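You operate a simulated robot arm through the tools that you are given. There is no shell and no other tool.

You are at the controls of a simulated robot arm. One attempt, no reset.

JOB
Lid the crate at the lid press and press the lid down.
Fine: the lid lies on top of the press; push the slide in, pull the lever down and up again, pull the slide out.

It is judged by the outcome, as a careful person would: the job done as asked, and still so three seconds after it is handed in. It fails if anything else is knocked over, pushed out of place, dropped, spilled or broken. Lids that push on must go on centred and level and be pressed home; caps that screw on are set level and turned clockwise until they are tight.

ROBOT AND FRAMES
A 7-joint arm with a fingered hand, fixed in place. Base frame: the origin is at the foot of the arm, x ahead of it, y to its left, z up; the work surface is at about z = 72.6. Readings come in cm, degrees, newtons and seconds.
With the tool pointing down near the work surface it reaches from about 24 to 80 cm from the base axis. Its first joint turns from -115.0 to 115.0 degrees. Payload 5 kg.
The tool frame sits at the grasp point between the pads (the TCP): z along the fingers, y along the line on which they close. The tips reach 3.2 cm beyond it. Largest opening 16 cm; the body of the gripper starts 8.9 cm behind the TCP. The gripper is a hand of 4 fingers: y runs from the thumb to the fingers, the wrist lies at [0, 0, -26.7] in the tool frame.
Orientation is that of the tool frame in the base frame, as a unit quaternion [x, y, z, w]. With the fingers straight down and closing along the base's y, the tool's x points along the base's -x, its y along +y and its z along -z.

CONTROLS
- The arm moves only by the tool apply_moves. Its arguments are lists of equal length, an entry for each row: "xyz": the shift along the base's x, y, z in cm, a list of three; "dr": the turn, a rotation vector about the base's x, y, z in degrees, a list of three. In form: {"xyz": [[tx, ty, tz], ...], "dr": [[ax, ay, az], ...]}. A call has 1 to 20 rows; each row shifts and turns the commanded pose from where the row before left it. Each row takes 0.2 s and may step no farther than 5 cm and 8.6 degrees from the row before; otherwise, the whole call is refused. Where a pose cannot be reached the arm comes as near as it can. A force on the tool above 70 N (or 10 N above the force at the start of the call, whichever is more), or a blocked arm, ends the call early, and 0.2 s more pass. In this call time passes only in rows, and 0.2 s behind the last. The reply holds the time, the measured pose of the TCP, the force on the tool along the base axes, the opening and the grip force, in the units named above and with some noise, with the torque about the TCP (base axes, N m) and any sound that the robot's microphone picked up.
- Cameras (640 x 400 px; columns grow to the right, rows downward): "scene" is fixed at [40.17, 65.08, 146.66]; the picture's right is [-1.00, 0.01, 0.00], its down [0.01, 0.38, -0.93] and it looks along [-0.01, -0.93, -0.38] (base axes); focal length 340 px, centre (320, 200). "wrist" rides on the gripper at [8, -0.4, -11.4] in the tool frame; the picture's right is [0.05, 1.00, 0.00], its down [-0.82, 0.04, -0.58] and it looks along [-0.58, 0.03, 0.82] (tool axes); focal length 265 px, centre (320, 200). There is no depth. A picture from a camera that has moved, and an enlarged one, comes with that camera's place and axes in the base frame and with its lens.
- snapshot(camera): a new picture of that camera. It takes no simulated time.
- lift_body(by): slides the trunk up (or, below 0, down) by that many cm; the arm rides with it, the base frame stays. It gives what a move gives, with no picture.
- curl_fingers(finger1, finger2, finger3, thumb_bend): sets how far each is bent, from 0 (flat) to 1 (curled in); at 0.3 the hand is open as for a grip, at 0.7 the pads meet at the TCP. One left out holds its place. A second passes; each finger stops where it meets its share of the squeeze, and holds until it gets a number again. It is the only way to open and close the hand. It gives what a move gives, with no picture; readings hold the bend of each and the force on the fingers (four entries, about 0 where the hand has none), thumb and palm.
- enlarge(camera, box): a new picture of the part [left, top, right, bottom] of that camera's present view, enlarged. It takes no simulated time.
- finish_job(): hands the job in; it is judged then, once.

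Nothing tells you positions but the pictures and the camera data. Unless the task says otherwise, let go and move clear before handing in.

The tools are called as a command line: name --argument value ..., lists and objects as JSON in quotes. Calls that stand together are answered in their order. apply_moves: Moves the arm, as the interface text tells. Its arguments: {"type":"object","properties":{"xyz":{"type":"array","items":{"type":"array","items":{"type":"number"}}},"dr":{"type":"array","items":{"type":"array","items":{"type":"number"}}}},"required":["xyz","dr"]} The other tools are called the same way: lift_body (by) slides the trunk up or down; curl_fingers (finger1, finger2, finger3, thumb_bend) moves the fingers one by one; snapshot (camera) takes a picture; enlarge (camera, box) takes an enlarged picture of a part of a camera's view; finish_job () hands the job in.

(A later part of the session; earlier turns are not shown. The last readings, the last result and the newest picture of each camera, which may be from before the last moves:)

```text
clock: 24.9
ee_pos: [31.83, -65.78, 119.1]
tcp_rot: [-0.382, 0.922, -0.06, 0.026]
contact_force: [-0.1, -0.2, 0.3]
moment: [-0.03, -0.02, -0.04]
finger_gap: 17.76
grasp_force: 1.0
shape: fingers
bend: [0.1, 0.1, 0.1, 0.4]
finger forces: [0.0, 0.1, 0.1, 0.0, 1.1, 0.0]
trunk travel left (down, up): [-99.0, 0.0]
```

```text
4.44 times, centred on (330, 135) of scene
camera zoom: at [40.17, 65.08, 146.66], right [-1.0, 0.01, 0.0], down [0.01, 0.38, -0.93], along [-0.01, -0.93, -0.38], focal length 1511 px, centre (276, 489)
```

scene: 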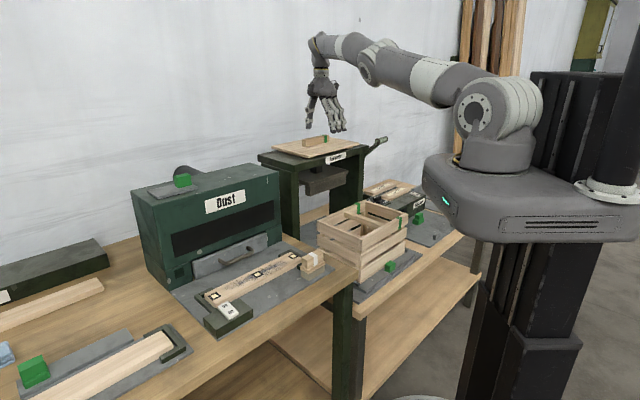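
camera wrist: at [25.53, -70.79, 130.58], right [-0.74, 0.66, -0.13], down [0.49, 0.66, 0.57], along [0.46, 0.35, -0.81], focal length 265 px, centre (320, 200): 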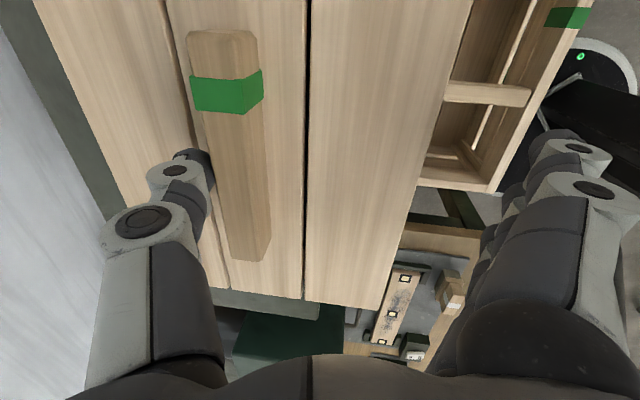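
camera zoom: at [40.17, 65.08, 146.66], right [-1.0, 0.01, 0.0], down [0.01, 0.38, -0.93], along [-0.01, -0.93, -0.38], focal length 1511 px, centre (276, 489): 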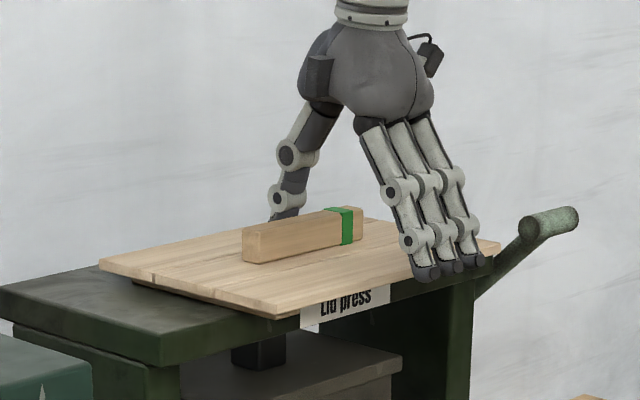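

The lid followed straight, with the handle now near (35.8,-69.6). I'll nudge it a little more, then release, lift, straighten the hand vertical and re-centre above the handle.

apply_moves --xyz '[[-0.5, 0.5, 0]]' --dr '[[0, 0, 0]]'

curl_fingers --thumb_bend 0.3

apply_moves --xyz '[[0, 0, 2.5], [0, 0, 2.5], [1.3, -1.3, 1.5], [1.2, -1.2, 0]]' --dr '[[0, 0, 0], [0, 0, 0], [5.2, 5.2, 0], [0, 0, 0]]'

curl_fingers --finger1 0.4 --finger2 0.4 --finger3 0.4 --thumb_bend 0.4

snapshot --camera "wrist"

enlarge --camera "scene" --box '[270, 90, 390, 180]'

```text
clock: 25.2
ee_pos: [31.49, -65.27, 119.17]
tcp_rot: [-0.382, 0.922, -0.06, 0.025]
contact_force: [0.4, -0.9, -0.2]
moment: [0.01, -0.02, -0.01]
finger_gap: 17.74
grasp_force: 0.7
shape: fingers
bend: [0.1, 0.1, 0.1, 0.4]
finger forces: [0.0, 0.1, 0.0, 0.1, 0.9, 0.0]
trunk travel left (down, up): [-99.0, 0.0]
```

```text
clock: 26.2
ee_pos: [31.38, -65.32, 119.15]
tcp_rot: [-0.382, 0.922, -0.061, 0.026]
contact_force: [0.2, -0.3, -0.4]
moment: [0.03, 0.0, 0.01]
finger_gap: 19.49
grasp_force: 0.0
shape: fingers
bend: [0.1, 0.1, 0.1, 0.3]
finger forces: [0.0, 0.0, 0.0, 0.1, 0.0, 0.0]
trunk travel left (down, up): [-99.0, 0.0]
```

```text
clock: 27.2
ee_pos: [33.87, -67.79, 125.7]
tcp_rot: [-0.383, 0.924, 0.0, 0.002]
contact_force: [-0.4, 0.3, 0.3]
moment: [-0.02, -0.02, 0.04]
finger_gap: 19.53
grasp_force: 0.0
shape: fingers
bend: [0.1, 0.1, 0.1, 0.3]
finger forces: [0.0, 0.0, 0.0, 0.0, 0.1, 0.1]
trunk travel left (down, up): [-99.0, 0.0]
```

```text
clock: 28.2
ee_pos: [33.75, -67.91, 125.64]
tcp_rot: [-0.383, 0.924, -0.001, 0.001]
contact_force: [0.1, 0.1, 0.2]
moment: [0.04, 0.02, -0.03]
finger_gap: 13.19
grasp_force: 0.0
shape: fingers
bend: [0.4, 0.4, 0.4, 0.4]
finger forces: [0.0, 0.1, 0.0, 0.0, 0.1, 0.0]
trunk travel left (down, up): [-99.0, 0.0]
```

```text
taken
camera wrist: at [28.55, -73.85, 137.11], right [-0.74, 0.67, 0.0], down [0.55, 0.61, 0.58], along [0.39, 0.43, -0.82], focal length 265 px, centre (320, 200)
```

wrist: 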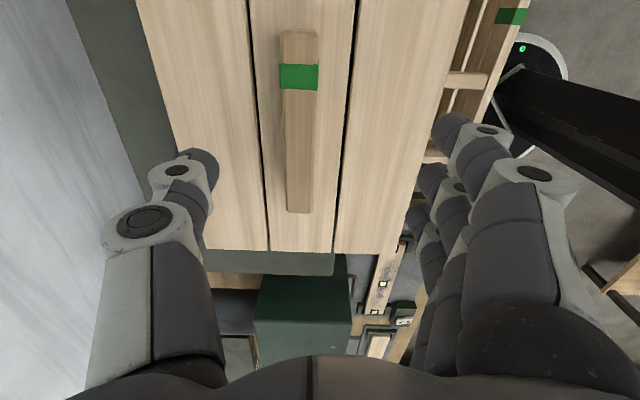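

```text
4.44 times, centred on (330, 135) of scene
camera zoom: at [40.17, 65.08, 146.66], right [-1.0, 0.01, 0.0], down [0.01, 0.38, -0.93], along [-0.01, -0.93, -0.38], focal length 1511 px, centre (276, 489)
```

zoom: 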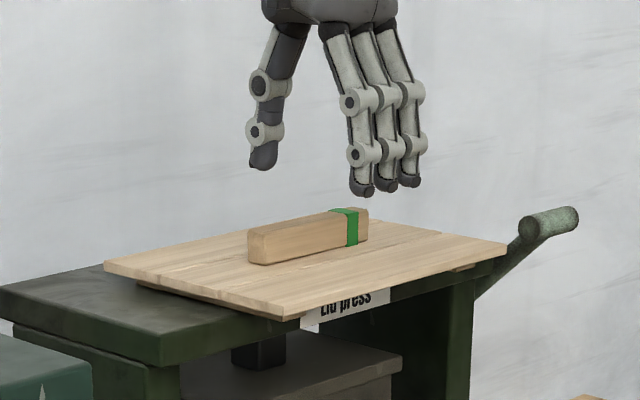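

Hand is vertical again at (33.8,-67.9,125.6), and the handle is now centred at (35.2,-68.9), comfortably within reach. I'll centre over it and descend to just above the lid surface.

apply_moves --xyz '[[1.4, -1.0, 0], [0, 0, -2.5], [0, 0, -2]]' --dr '[[0, 0, 0], [0, 0, 0], [0, 0, 0]]'

snapshot --camera "wrist"

enlarge --camera "scene" --box '[270, 90, 390, 180]'

```text
clock: 29.1
ee_pos: [35.33, -68.82, 121.03]
tcp_rot: [-0.382, 0.924, 0.0, 0.001]
contact_force: [0.2, -0.7, 0.7]
moment: [0.03, 0.01, -0.01]
finger_gap: 13.22
grasp_force: 0.1
shape: fingers
bend: [0.4, 0.4, 0.4, 0.4]
finger forces: [0.0, 0.0, 0.0, 0.0, 0.0, 0.0]
trunk travel left (down, up): [-99.0, 0.0]
```

```text
taken
camera wrist: at [30.07, -74.85, 132.54], right [-0.74, 0.67, 0.0], down [0.55, 0.61, 0.58], along [0.39, 0.43, -0.82], focal length 265 px, centre (320, 200)
```

wrist: 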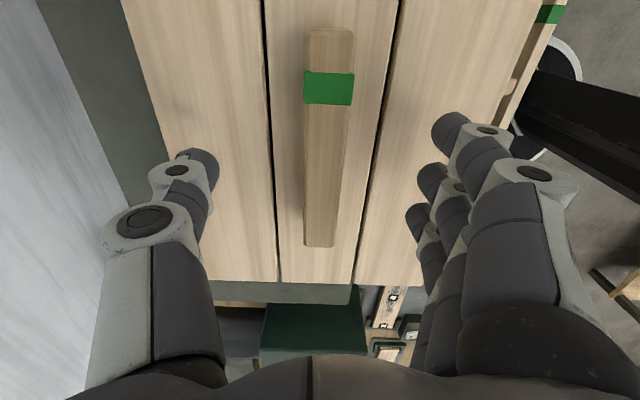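

```text
4.44 times, centred on (330, 135) of scene
camera zoom: at [40.17, 65.08, 146.66], right [-1.0, 0.01, 0.0], down [0.01, 0.38, -0.93], along [-0.01, -0.93, -0.38], focal length 1511 px, centre (276, 489)
```

zoom: 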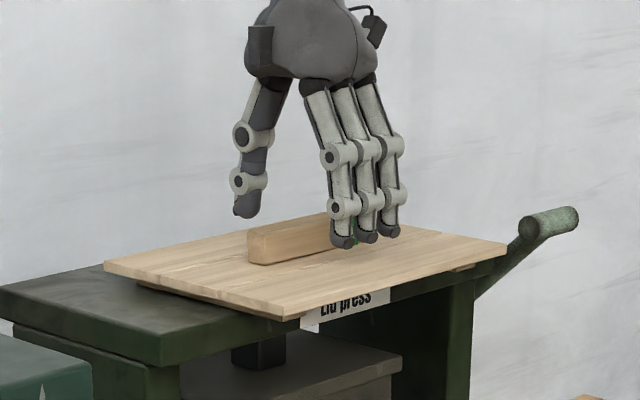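

Centred on the handle; the fingertips sit at about z 117. I'll lower 1.7 cm more and close gently.

apply_moves --xyz '[[0, 0, -0.9], [0, 0, -0.8]]' --dr '[[0, 0, 0], [0, 0, 0]]'

curl_fingers --finger1 0.55 --finger2 0.55 --finger3 0.55 --thumb_bend 0.55

snapshot --camera "wrist"

enlarge --camera "scene" --box '[270, 90, 390, 180]'

```text
clock: 29.6
ee_pos: [35.23, -68.8, 119.42]
tcp_rot: [-0.383, 0.924, -0.001, 0.0]
contact_force: [0.1, -0.5, 0.1]
moment: [0.0, 0.03, 0.0]
finger_gap: 13.21
grasp_force: 0.1
shape: fingers
bend: [0.4, 0.4, 0.4, 0.4]
finger forces: [0.0, 0.0, 0.1, 0.1, 0.0, 0.0]
trunk travel left (down, up): [-99.0, 0.0]
```

```text
clock: 30.6
ee_pos: [35.26, -68.82, 119.41]
tcp_rot: [-0.383, 0.924, -0.002, 0.001]
contact_force: [0.2, 0.4, -0.6]
moment: [0.0, 0.03, -0.03]
finger_gap: 7.29
grasp_force: 0.0
shape: fingers
bend: [0.55, 0.55, 0.55, 0.55]
finger forces: [0.0, 0.0, 0.0, 0.0, 0.0, 0.0]
trunk travel left (down, up): [-99.0, 0.0]
```

```text
taken
camera wrist: at [30.0, -74.76, 130.93], right [-0.74, 0.67, 0.0], down [0.55, 0.61, 0.58], along [0.39, 0.43, -0.82], focal length 265 px, centre (320, 200)
```

wrist: 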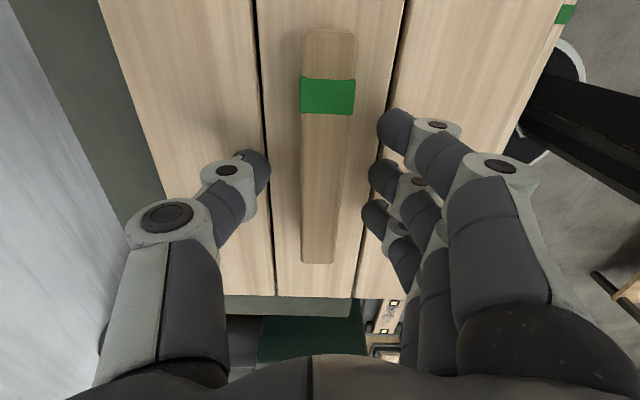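

```text
4.44 times, centred on (330, 135) of scene
camera zoom: at [40.17, 65.08, 146.66], right [-1.0, 0.01, 0.0], down [0.01, 0.38, -0.93], along [-0.01, -0.93, -0.38], focal length 1511 px, centre (276, 489)
```

zoom: 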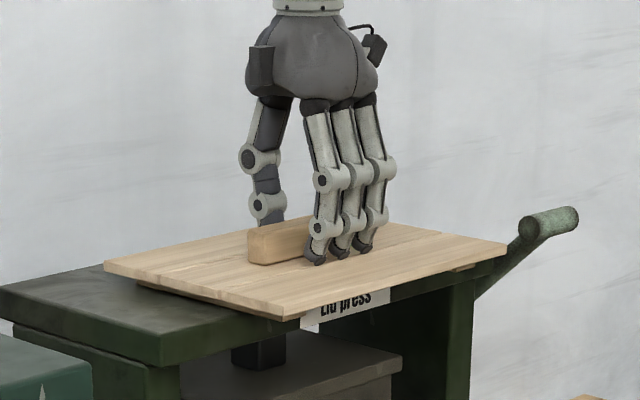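

Thumb and fingers straddle the handle evenly with no contact on the lid. Closing to grip.

curl_fingers --finger1 0.72 --finger2 0.72 --finger3 0.72 --thumb_bend 0.72

snapshot --camera "wrist"

enlarge --camera "scene" --box '[270, 90, 390, 180]'

```text
clock: 31.6
ee_pos: [35.3, -68.67, 119.36]
tcp_rot: [-0.383, 0.924, -0.002, 0.0]
contact_force: [-0.8, 0.6, 0.7]
moment: [-0.12, -0.07, 0.02]
finger_gap: 3.69
grasp_force: 18.6
shape: fingers
bend: [0.68, 0.68, 0.68, 0.67]
finger forces: [6.1, 6.1, 6.2, 0.0, 18.2, 0.0]
trunk travel left (down, up): [-99.0, 0.0]
```

```text
taken
camera wrist: at [30.0, -74.78, 130.92], right [-0.74, 0.67, 0.0], down [0.55, 0.61, 0.58], along [0.39, 0.43, -0.82], focal length 265 px, centre (320, 200)
```

wrist: 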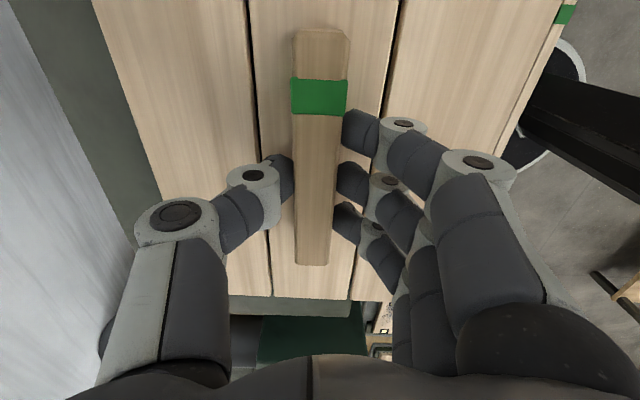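

```text
4.44 times, centred on (330, 135) of scene
camera zoom: at [40.17, 65.08, 146.66], right [-1.0, 0.01, 0.0], down [0.01, 0.38, -0.93], along [-0.01, -0.93, -0.38], focal length 1511 px, centre (276, 489)
```

zoom: 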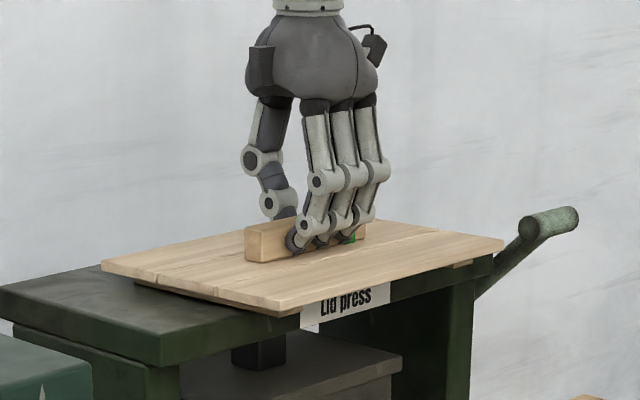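

Firm grip: about 6 N per finger, 18 N on the thumb. I'll lift slowly and check the lid hangs level.

apply_moves --xyz '[[0, 0, 0.5], [0, 0, 1], [0, 0, 1.5], [0, 0, 1.5]]' --dr '[[0, 0, 0], [0, 0, 0], [0, 0, 0], [0, 0, 0]]'

snapshot --camera "wrist"

enlarge --camera "scene" --box '[250, 70, 410, 190]'

```text
clock: 32.6
ee_pos: [35.43, -68.87, 123.97]
tcp_rot: [-0.383, 0.924, 0.0, 0.001]
contact_force: [-0.5, 0.3, -3.1]
moment: [0.03, -0.04, -0.02]
finger_gap: 3.64
grasp_force: 17.5
shape: fingers
bend: [0.69, 0.69, 0.69, 0.67]
finger forces: [5.7, 5.8, 6.0, 0.0, 17.8, 0.0]
trunk travel left (down, up): [-99.0, 0.0]
```

```text
taken
camera wrist: at [30.01, -74.84, 135.44], right [-0.74, 0.67, 0.0], down [0.55, 0.61, 0.58], along [0.39, 0.43, -0.82], focal length 265 px, centre (320, 200)
```

wrist: 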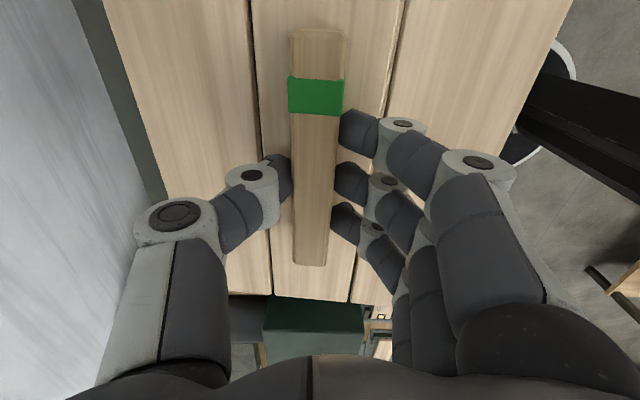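

```text
3.33 times, centred on (330, 130) of scene
camera zoom: at [40.17, 65.08, 146.66], right [-1.0, 0.01, 0.0], down [0.01, 0.38, -0.93], along [-0.01, -0.93, -0.38], focal length 1133 px, centre (287, 433)
```

zoom: 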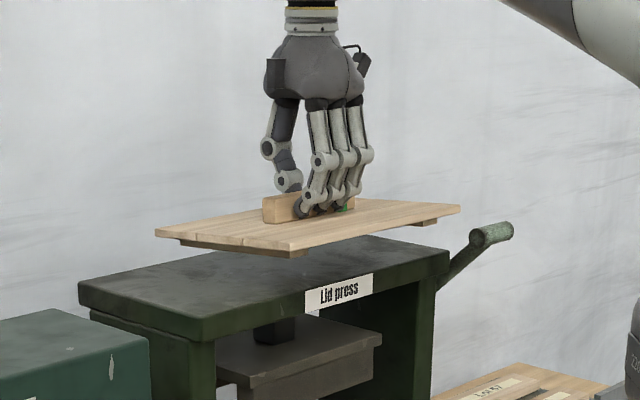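

The lid is lifted (about 3 N) and hangs with its far side roughly 5° low, so I'll need to correct that before placing. Before moving I'll measure the crate's rim and the lid in enlarged views.

enlarge --camera "scene" --box '[310, 190, 420, 260]'

enlarge --camera "scene" --box '[270, 110, 380, 160]'

```text
5.71 times, centred on (365, 225) of scene
camera zoom: at [40.17, 65.08, 146.66], right [-1.0, 0.01, 0.0], down [0.01, 0.38, -0.93], along [-0.01, -0.93, -0.38], focal length 1943 px, centre (63, 57)
```

zoom: 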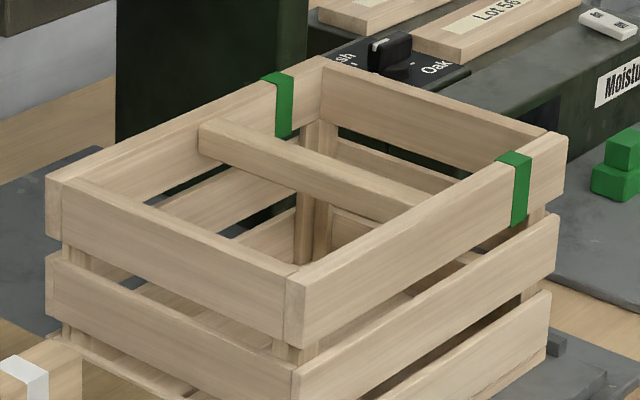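

```text
5.82 times, centred on (325, 135) of scene
camera zoom: at [40.17, 65.08, 146.66], right [-1.0, 0.01, 0.0], down [0.01, 0.38, -0.93], along [-0.01, -0.93, -0.38], focal length 1978 px, centre (291, 578)
```

zoom: 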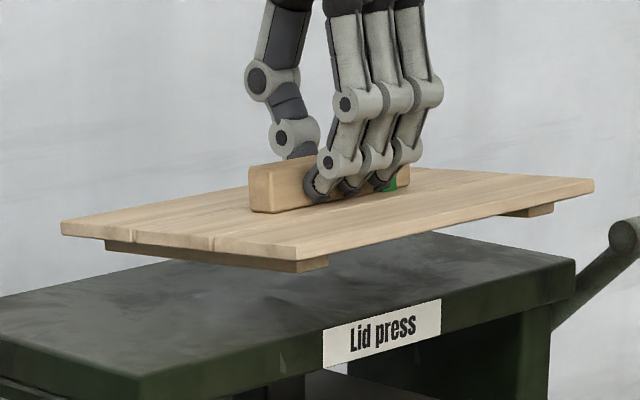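

The crate rim measures about 30 × 21.5 cm, centred near (21.7,-55). I'll carry the lid slowly toward it at this height and correct the tilt on the way.

apply_moves --xyz '[[-0.8, 0.8, 0.3], [-1.4, 1.4, 0.3], [-1.7, 1.7, 0], [-1.7, 1.7, 0], [-1.7, 1.7, 0], [-1.7, 1.7, 0], [-1.7, 1.7, 0], [-1.7, 1.7, 0], [-0.9, 0.9, 0], [-0.4, 0.4, 0]]' --dr '[[0, 0, 0], [0, 0, 0], [0, 0, 0], [-0.9, -0.9, 0], [-0.9, -0.9, 0], [-0.9, -0.9, 0], [-0.9, -0.9, 0], [0, 0, 0], [0, 0, 0], [0, 0, 0]]'

snapshot --camera "scene"

enlarge --camera "scene" --box '[290, 90, 450, 190]'

snapshot --camera "wrist"

```text
clock: 34.9
ee_pos: [21.57, -55.19, 124.45]
tcp_rot: [-0.382, 0.923, -0.042, 0.018]
contact_force: [-0.3, 0.2, -3.8]
moment: [0.0, 0.0, 0.0]
finger_gap: 3.66
grasp_force: 17.6
shape: fingers
bend: [0.69, 0.69, 0.69, 0.67]
finger forces: [5.7, 5.8, 6.1, 0.1, 17.4, 0.1]
trunk travel left (down, up): [-99.0, 0.0]
```

```text
taken
```

scene: 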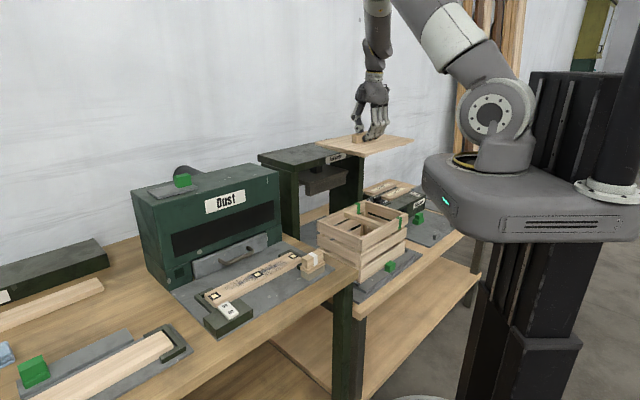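

```text
4.00 times, centred on (370, 140) of scene
camera zoom: at [40.17, 65.08, 146.66], right [-1.0, 0.01, 0.0], down [0.01, 0.38, -0.93], along [-0.01, -0.93, -0.38], focal length 1360 px, centre (120, 440)
```

zoom: 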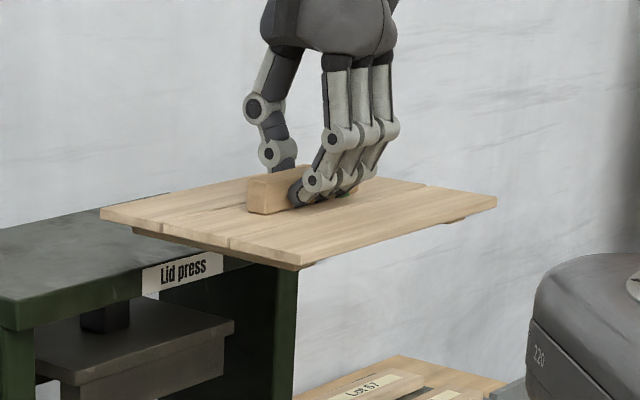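

```text
taken
camera wrist: at [15.59, -60.39, 135.95], right [-0.74, 0.67, -0.09], down [0.51, 0.64, 0.57], along [0.44, 0.38, -0.82], focal length 265 px, centre (320, 200)
```

wrist: 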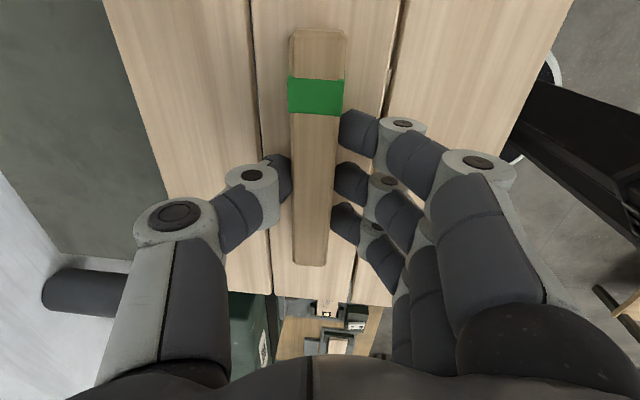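

Lid is held steadily and now looks nearly level above the crate. I'll lower it to a few cm above the rim and compare lid and crate corners there.

apply_moves --xyz '[[0, 0, -1.5], [0, 0, -3], [0, 0, -3], [0, 0, -3], [0, 0, -3], [0, 0, -3], [0, 0, -3], [0, 0, -2], [0, 0, -1]]' --dr '[[0, 0, 0], [0, 0, 0], [0, 0, 0], [0, 0, 0], [0, 0, 0], [0, 0, 0], [0, 0, 0], [0, 0, 0], [0, 0, 0]]'

enlarge --camera "scene" --box '[300, 170, 430, 270]'

snapshot --camera "scene"

snapshot --camera "wrist"

```text
clock: 36.9
ee_pos: [21.52, -55.2, 101.97]
tcp_rot: [-0.382, 0.923, -0.041, 0.017]
contact_force: [-0.6, 0.4, -3.2]
moment: [0.03, 0.02, 0.0]
finger_gap: 3.66
grasp_force: 17.3
shape: fingers
bend: [0.69, 0.7, 0.7, 0.67]
finger forces: [5.7, 5.7, 5.9, 0.0, 17.3, 0.0]
trunk travel left (down, up): [-99.0, 0.0]
```

```text
4.00 times, centred on (365, 220) of scene
camera zoom: at [40.17, 65.08, 146.66], right [-1.0, 0.01, 0.0], down [0.01, 0.38, -0.93], along [-0.01, -0.93, -0.38], focal length 1360 px, centre (140, 120)
```

zoom: 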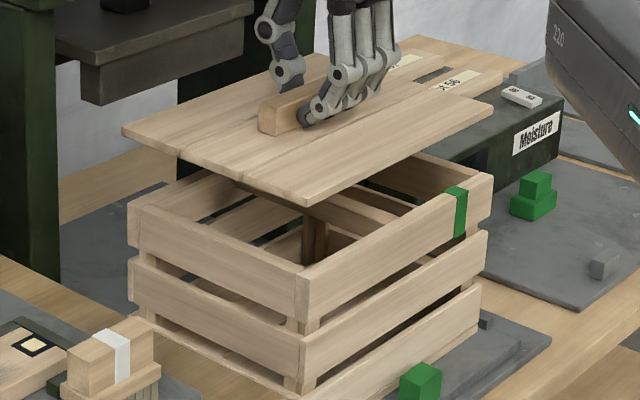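

```text
taken
```

scene: 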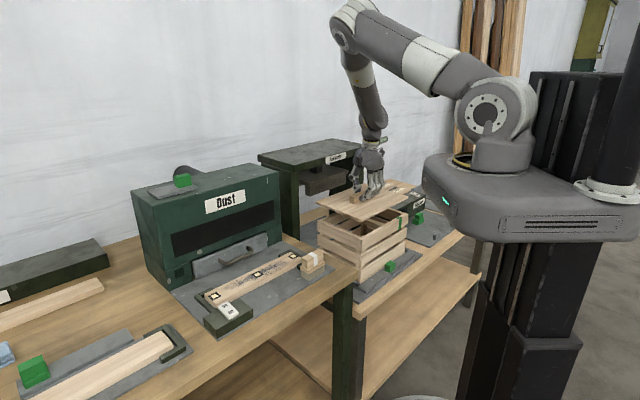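

```text
taken
camera wrist: at [15.57, -60.42, 113.42], right [-0.74, 0.67, -0.09], down [0.51, 0.64, 0.57], along [0.44, 0.38, -0.82], focal length 265 px, centre (320, 200)
```

wrist: 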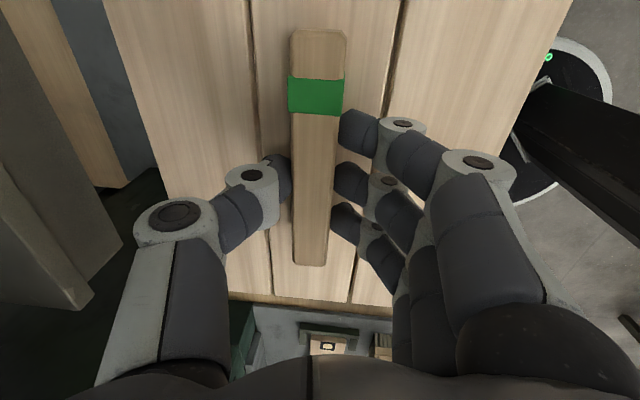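

The lid is nearly level over the crate. By my comparison it sits about 0.8 cm too far toward the press, so I'll shift it back and lower to just above the rim for a finer look.

apply_moves --xyz '[[-0.6, 0.6, 0], [0, 0, -1.2], [0, 0, -1.2], [0, 0, -1.0]]' --dr '[[0, 0, 0], [0, 0, 0], [0, 0, 0], [0, 0, 0]]'

enlarge --camera "scene" --box '[310, 180, 420, 250]'

enlarge --camera "scene" --box '[340, 210, 380, 240]'

enlarge --camera "scene" --box '[385, 185, 425, 215]'

enlarge --camera "scene" --box '[305, 195, 345, 225]'

```text
clock: 37.9
ee_pos: [21.07, -54.63, 98.63]
tcp_rot: [-0.382, 0.923, -0.042, 0.017]
contact_force: [-0.1, -0.7, -2.9]
moment: [0.0, -0.02, 0.04]
finger_gap: 3.67
grasp_force: 17.1
shape: fingers
bend: [0.69, 0.7, 0.7, 0.67]
finger forces: [5.6, 5.7, 6.0, 0.0, 17.3, 0.0]
trunk travel left (down, up): [-99.0, 0.0]
```

```text
5.71 times, centred on (365, 215) of scene
camera zoom: at [40.17, 65.08, 146.66], right [-1.0, 0.01, 0.0], down [0.01, 0.38, -0.93], along [-0.01, -0.93, -0.38], focal length 1943 px, centre (63, 114)
```

zoom: 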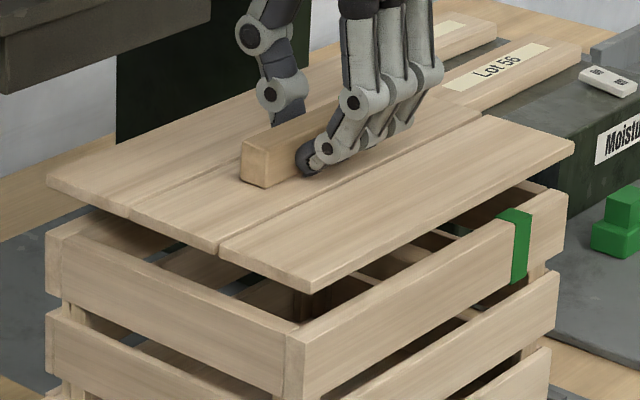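

```text
13.33 times, centred on (360, 225) of scene
camera zoom: at [40.17, 65.08, 146.66], right [-1.0, 0.01, 0.0], down [0.01, 0.38, -0.93], along [-0.01, -0.93, -0.38], focal length 4534 px, centre (-213, -133)
```

zoom: 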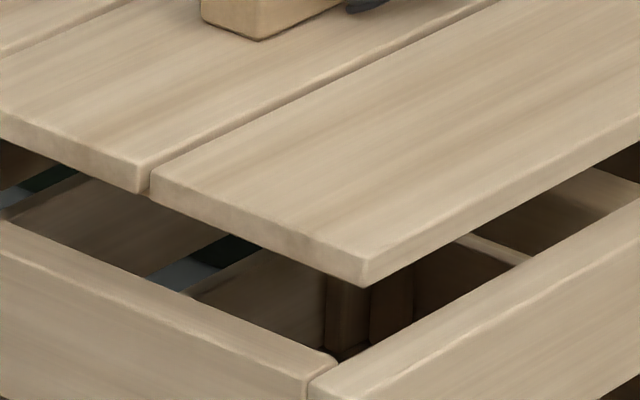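

```text
13.33 times, centred on (405, 200) of scene
camera zoom: at [40.17, 65.08, 146.66], right [-1.0, 0.01, 0.0], down [0.01, 0.38, -0.93], along [-0.01, -0.93, -0.38], focal length 4534 px, centre (-813, 200)
```

zoom: 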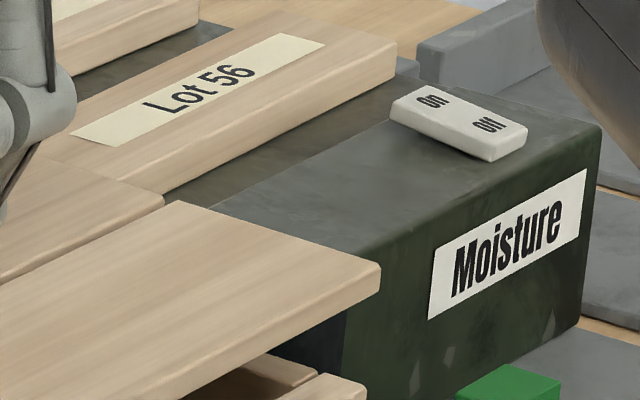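

```text
13.33 times, centred on (325, 210) of scene
camera zoom: at [40.17, 65.08, 146.66], right [-1.0, 0.01, 0.0], down [0.01, 0.38, -0.93], along [-0.01, -0.93, -0.38], focal length 4534 px, centre (253, 67)
```

zoom: 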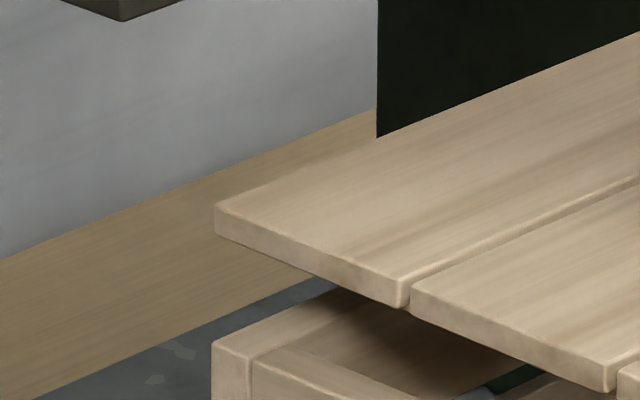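

Close-ups show the lid within a few mm of the crate sideways, with the far side about 1° high. I'll trim the tilt slightly and lower in small steps, watching for contact.

apply_moves --xyz '[[0, 0, 0], [0, 0, -0.5], [0, 0, -0.5]]' --dr '[[0.6, 0.6, 0], [0, 0, 0], [0, 0, 0]]'

enlarge --camera "scene" --box '[310, 180, 420, 250]'

enlarge --camera "scene" --box '[340, 215, 380, 245]'

enlarge --camera "scene" --box '[385, 190, 425, 220]'

enlarge --camera "scene" --box '[305, 195, 345, 225]'

```text
clock: 38.6
ee_pos: [20.89, -54.67, 97.66]
tcp_rot: [-0.382, 0.923, -0.035, 0.014]
contact_force: [0.8, 0.3, -3.6]
moment: [0.03, 0.05, 0.01]
finger_gap: 3.67
grasp_force: 17.2
shape: fingers
bend: [0.7, 0.7, 0.7, 0.67]
finger forces: [5.7, 5.7, 5.9, 0.0, 17.3, 0.0]
trunk travel left (down, up): [-99.0, 0.0]
```

```text
5.71 times, centred on (365, 215) of scene
camera zoom: at [40.17, 65.08, 146.66], right [-1.0, 0.01, 0.0], down [0.01, 0.38, -0.93], along [-0.01, -0.93, -0.38], focal length 1943 px, centre (63, 114)
```

zoom: 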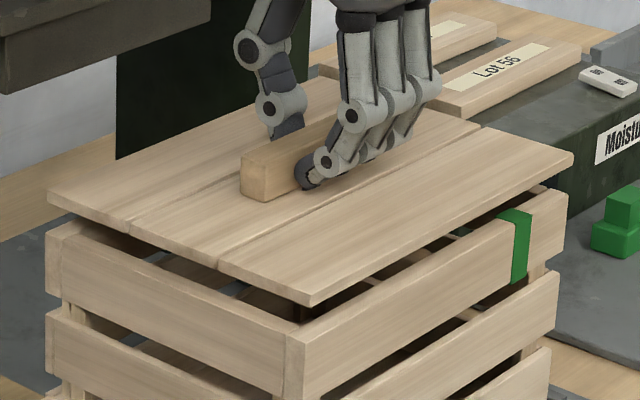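

```text
13.33 times, centred on (360, 230) of scene
camera zoom: at [40.17, 65.08, 146.66], right [-1.0, 0.01, 0.0], down [0.01, 0.38, -0.93], along [-0.01, -0.93, -0.38], focal length 4534 px, centre (-213, -200)
```

zoom: 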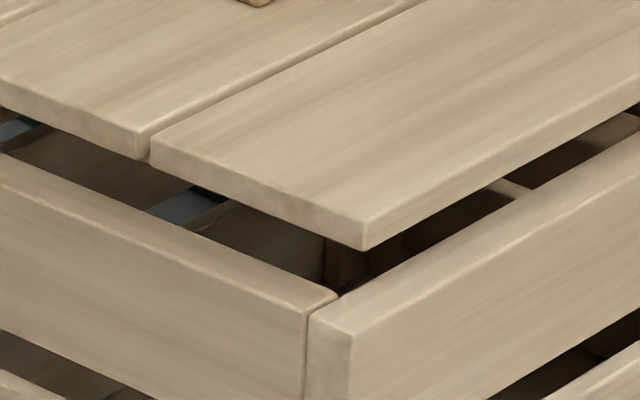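

```text
13.33 times, centred on (405, 205) of scene
camera zoom: at [40.17, 65.08, 146.66], right [-1.0, 0.01, 0.0], down [0.01, 0.38, -0.93], along [-0.01, -0.93, -0.38], focal length 4534 px, centre (-813, 133)
```

zoom: 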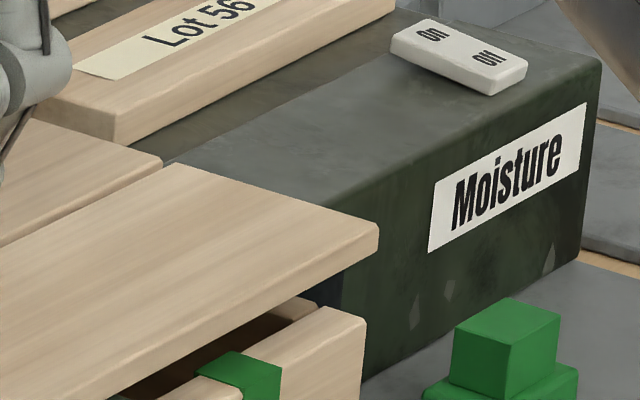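

```text
13.33 times, centred on (325, 210) of scene
camera zoom: at [40.17, 65.08, 146.66], right [-1.0, 0.01, 0.0], down [0.01, 0.38, -0.93], along [-0.01, -0.93, -0.38], focal length 4534 px, centre (253, 67)
```

zoom: 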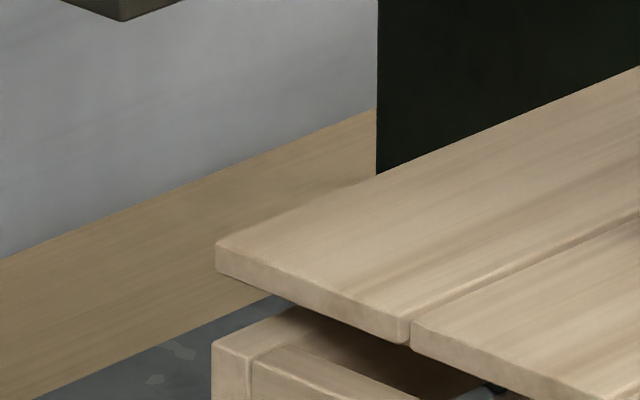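

The lid is level relative to the rim (equal gaps at three corners) and aligned in x. I'll keep lowering in small steps and check force and gap.

apply_moves --xyz '[[0, 0, -0.4], [0, 0, -0.4]]' --dr '[[0, 0, 0], [0, 0, 0]]'

enlarge --camera "scene" --box '[340, 215, 380, 245]'

enlarge --camera "scene" --box '[310, 190, 350, 220]'

enlarge --camera "scene" --box '[375, 195, 415, 225]'

```text
clock: 39.2
ee_pos: [20.92, -54.59, 96.77]
tcp_rot: [-0.382, 0.923, -0.035, 0.015]
contact_force: [-0.1, -0.4, -3.6]
moment: [0.03, 0.01, -0.01]
finger_gap: 3.66
grasp_force: 17.5
shape: fingers
bend: [0.7, 0.7, 0.7, 0.67]
finger forces: [5.8, 5.7, 5.9, 0.0, 17.3, 0.1]
trunk travel left (down, up): [-99.0, 0.0]
```

```text
13.33 times, centred on (360, 230) of scene
camera zoom: at [40.17, 65.08, 146.66], right [-1.0, 0.01, 0.0], down [0.01, 0.38, -0.93], along [-0.01, -0.93, -0.38], focal length 4534 px, centre (-213, -200)
```

zoom: 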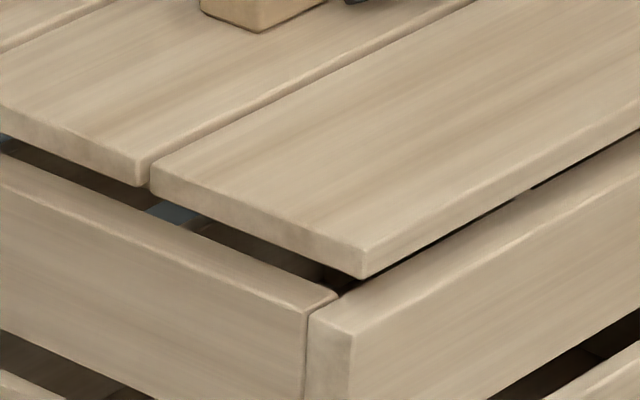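

```text
13.33 times, centred on (330, 205) of scene
camera zoom: at [40.17, 65.08, 146.66], right [-1.0, 0.01, 0.0], down [0.01, 0.38, -0.93], along [-0.01, -0.93, -0.38], focal length 4534 px, centre (187, 133)
```

zoom: 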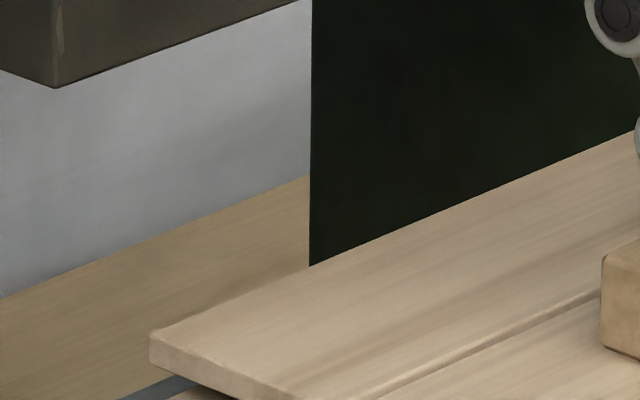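

```text
13.33 times, centred on (395, 210) of scene
camera zoom: at [40.17, 65.08, 146.66], right [-1.0, 0.01, 0.0], down [0.01, 0.38, -0.93], along [-0.01, -0.93, -0.38], focal length 4534 px, centre (-680, 67)
```

zoom: 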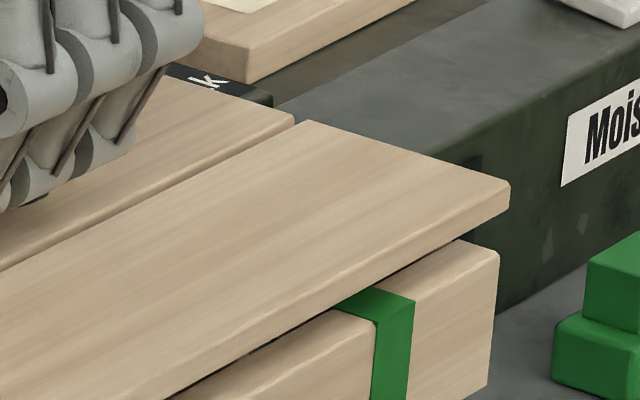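

apply_moves --xyz '[[0, 0, -0.4]]' --dr '[[0, 0, 0]]'

enlarge --camera "scene" --box '[310, 185, 420, 255]'

enlarge --camera "scene" --box '[310, 200, 350, 230]'

```text
clock: 39.6
ee_pos: [21.02, -54.45, 96.43]
tcp_rot: [-0.383, 0.923, -0.036, 0.015]
contact_force: [-0.2, 0.5, -4.7]
moment: [0.05, -0.04, 0.0]
finger_gap: 3.68
grasp_force: 17.2
shape: fingers
bend: [0.7, 0.7, 0.7, 0.67]
finger forces: [5.8, 5.7, 6.0, 0.0, 17.2, 0.1]
trunk travel left (down, up): [-99.0, 0.0]
```

```text
5.71 times, centred on (365, 220) of scene
camera zoom: at [40.17, 65.08, 146.66], right [-1.0, 0.01, 0.0], down [0.01, 0.38, -0.93], along [-0.01, -0.93, -0.38], focal length 1943 px, centre (63, 86)
```

zoom: 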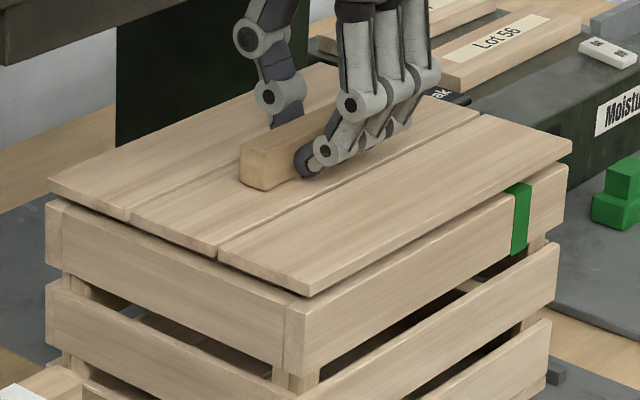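

```text
13.33 times, centred on (330, 215) of scene
camera zoom: at [40.17, 65.08, 146.66], right [-1.0, 0.01, 0.0], down [0.01, 0.38, -0.93], along [-0.01, -0.93, -0.38], focal length 4534 px, centre (187, 0)
```

zoom: 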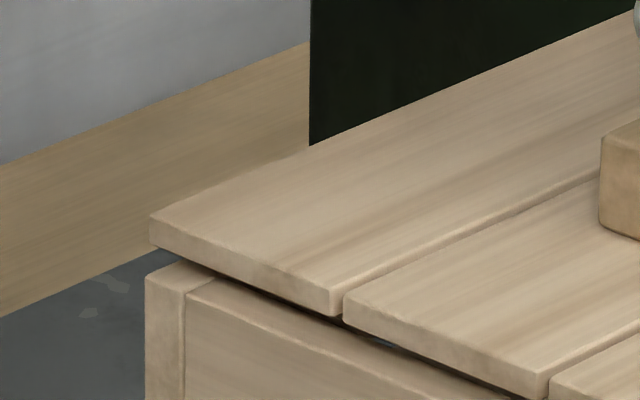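

enlarge --camera "scene" --box '[340, 220, 380, 250]'

enlarge --camera "scene" --box '[380, 200, 420, 230]'

snapshot --camera "wrist"

```text
13.33 times, centred on (360, 235) of scene
camera zoom: at [40.17, 65.08, 146.66], right [-1.0, 0.01, 0.0], down [0.01, 0.38, -0.93], along [-0.01, -0.93, -0.38], focal length 4534 px, centre (-213, -267)
```

zoom: 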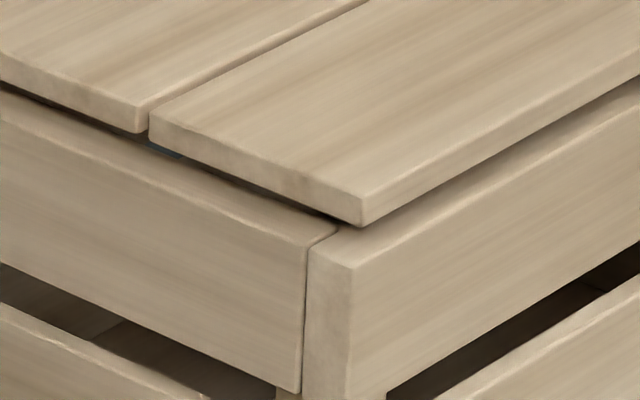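

```text
13.33 times, centred on (400, 215) of scene
camera zoom: at [40.17, 65.08, 146.66], right [-1.0, 0.01, 0.0], down [0.01, 0.38, -0.93], along [-0.01, -0.93, -0.38], focal length 4534 px, centre (-747, 0)
```

zoom: 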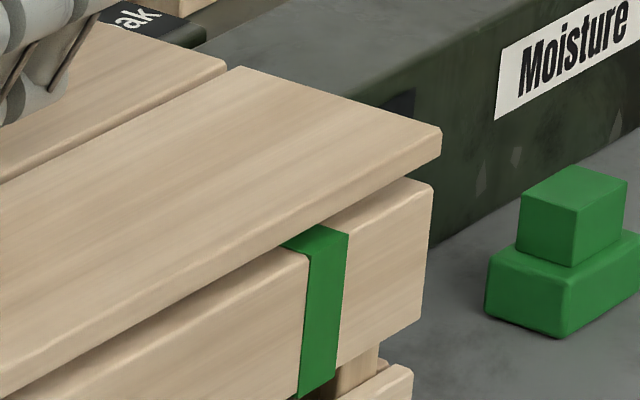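

```text
taken
camera wrist: at [15.07, -59.95, 107.9], right [-0.74, 0.67, -0.08], down [0.52, 0.64, 0.57], along [0.43, 0.39, -0.82], focal length 265 px, centre (320, 200)
```

wrist: 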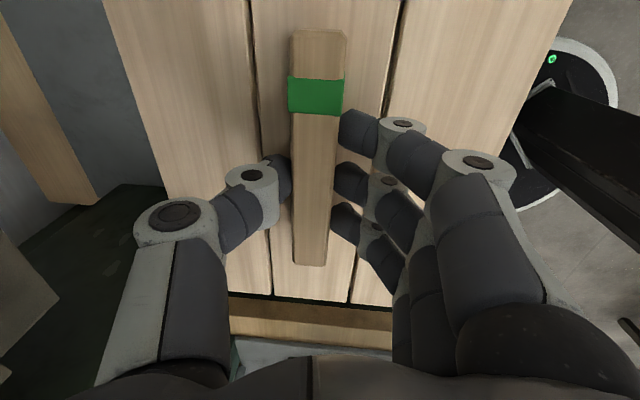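

enlarge --camera "wrist" --box '[215, 270, 415, 370]'

```text
3.20 times, centred on (315, 320) of wrist
camera zoom: at [15.07, -59.95, 107.9], right [-0.74, 0.67, -0.08], down [0.52, 0.64, 0.57], along [0.43, 0.39, -0.82], focal length 849 px, centre (336, -184)
```

zoom: 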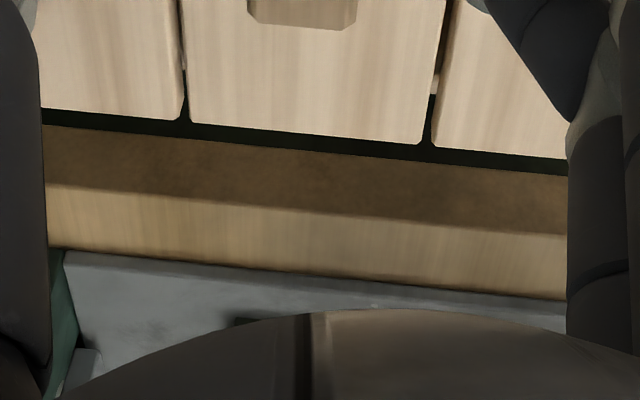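

The gap is now about 1 cm by eye with no contact. I'll continue down in small steps.

apply_moves --xyz '[[0, 0, -0.3]]' --dr '[[0, 0, 0]]'

enlarge --camera "scene" --box '[340, 220, 380, 250]'

enlarge --camera "scene" --box '[380, 200, 420, 230]'

enlarge --camera "scene" --box '[310, 200, 350, 230]'

```text
clock: 40.0
ee_pos: [20.88, -54.59, 96.09]
tcp_rot: [-0.382, 0.923, -0.036, 0.015]
contact_force: [-0.6, 0.6, -3.4]
moment: [0.01, -0.03, -0.01]
finger_gap: 3.64
grasp_force: 17.1
shape: fingers
bend: [0.7, 0.7, 0.7, 0.67]
finger forces: [5.7, 5.7, 5.9, 0.1, 17.3, 0.1]
trunk travel left (down, up): [-99.0, 0.0]
```

```text
13.33 times, centred on (360, 235) of scene
camera zoom: at [40.17, 65.08, 146.66], right [-1.0, 0.01, 0.0], down [0.01, 0.38, -0.93], along [-0.01, -0.93, -0.38], focal length 4534 px, centre (-213, -267)
```

zoom: 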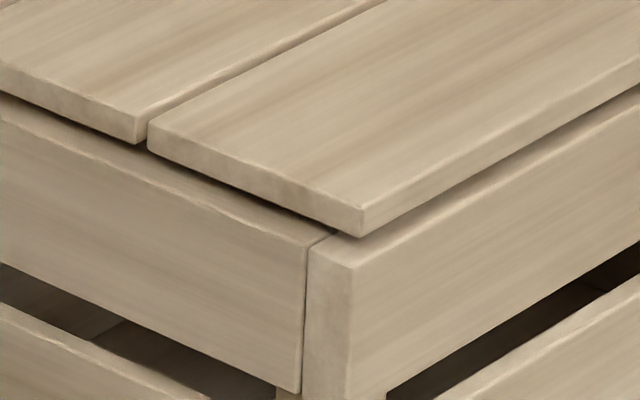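

```text
13.33 times, centred on (400, 215) of scene
camera zoom: at [40.17, 65.08, 146.66], right [-1.0, 0.01, 0.0], down [0.01, 0.38, -0.93], along [-0.01, -0.93, -0.38], focal length 4534 px, centre (-747, 0)
```

zoom: 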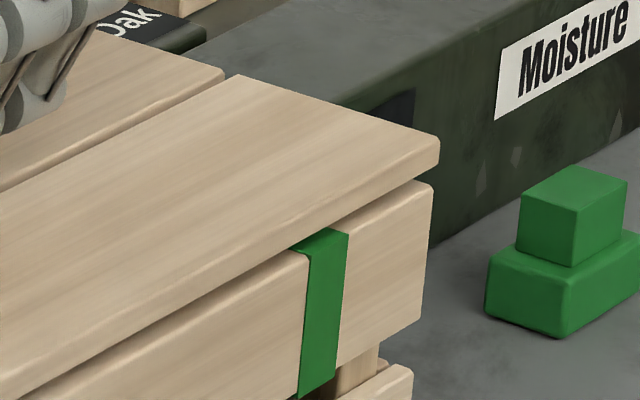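

```text
13.33 times, centred on (330, 215) of scene
camera zoom: at [40.17, 65.08, 146.66], right [-1.0, 0.01, 0.0], down [0.01, 0.38, -0.93], along [-0.01, -0.93, -0.38], focal length 4534 px, centre (187, 0)
```

zoom: 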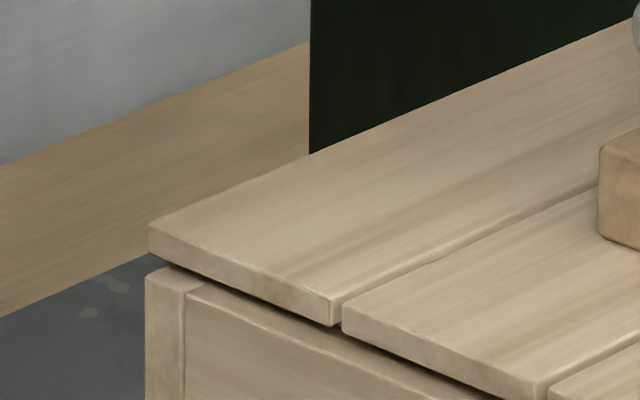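

apply_moves --xyz '[[0, 0, -0.25]]' --dr '[[0, 0, 0]]'

enlarge --camera "scene" --box '[340, 220, 380, 250]'

enlarge --camera "scene" --box '[380, 200, 420, 230]'

enlarge --camera "scene" --box '[310, 200, 350, 230]'

```text
clock: 40.5
ee_pos: [20.93, -54.57, 95.81]
tcp_rot: [-0.382, 0.923, -0.036, 0.015]
contact_force: [-0.2, -0.2, -2.4]
moment: [0.02, 0.0, -0.01]
finger_gap: 3.65
grasp_force: 16.9
shape: fingers
bend: [0.7, 0.7, 0.7, 0.67]
finger forces: [5.7, 5.7, 5.9, 0.1, 17.2, 0.0]
trunk travel left (down, up): [-99.0, 0.0]
```

```text
13.33 times, centred on (360, 235) of scene
camera zoom: at [40.17, 65.08, 146.66], right [-1.0, 0.01, 0.0], down [0.01, 0.38, -0.93], along [-0.01, -0.93, -0.38], focal length 4534 px, centre (-213, -267)
```

zoom: 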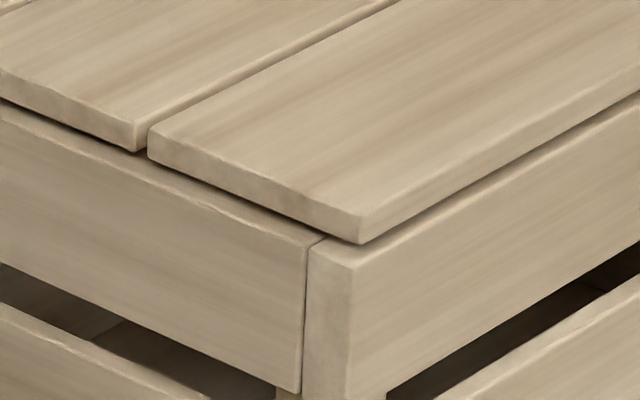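

```text
13.33 times, centred on (400, 215) of scene
camera zoom: at [40.17, 65.08, 146.66], right [-1.0, 0.01, 0.0], down [0.01, 0.38, -0.93], along [-0.01, -0.93, -0.38], focal length 4534 px, centre (-747, 0)
```

zoom: 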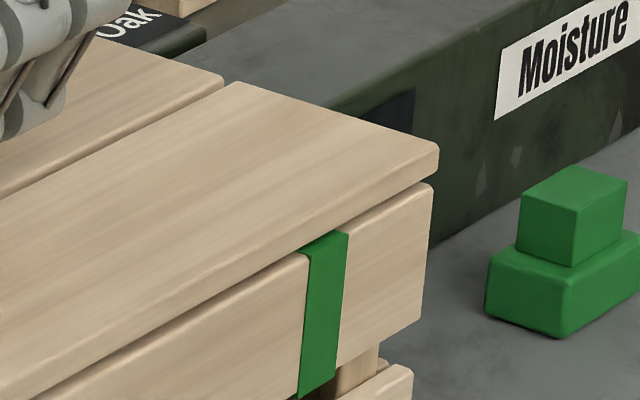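

```text
13.33 times, centred on (330, 215) of scene
camera zoom: at [40.17, 65.08, 146.66], right [-1.0, 0.01, 0.0], down [0.01, 0.38, -0.93], along [-0.01, -0.93, -0.38], focal length 4534 px, centre (187, 0)
```

zoom: 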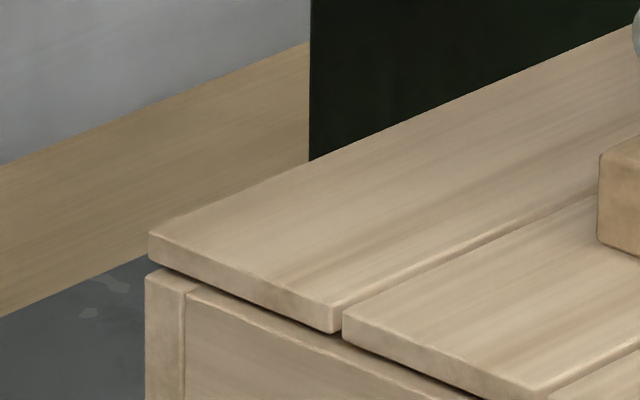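

apply_moves --xyz '[[0, 0, -0.2]]' --dr '[[0, 0, 0]]'

```text
clock: 40.9
ee_pos: [21.03, -54.52, 95.68]
tcp_rot: [-0.382, 0.924, -0.035, 0.014]
contact_force: [-0.2, 0.2, -3.3]
moment: [0.04, 0.01, -0.03]
finger_gap: 3.67
grasp_force: 17.2
shape: fingers
bend: [0.7, 0.7, 0.7, 0.67]
finger forces: [5.7, 5.7, 5.9, 0.1, 17.3, 0.1]
trunk travel left (down, up): [-99.0, 0.0]
```

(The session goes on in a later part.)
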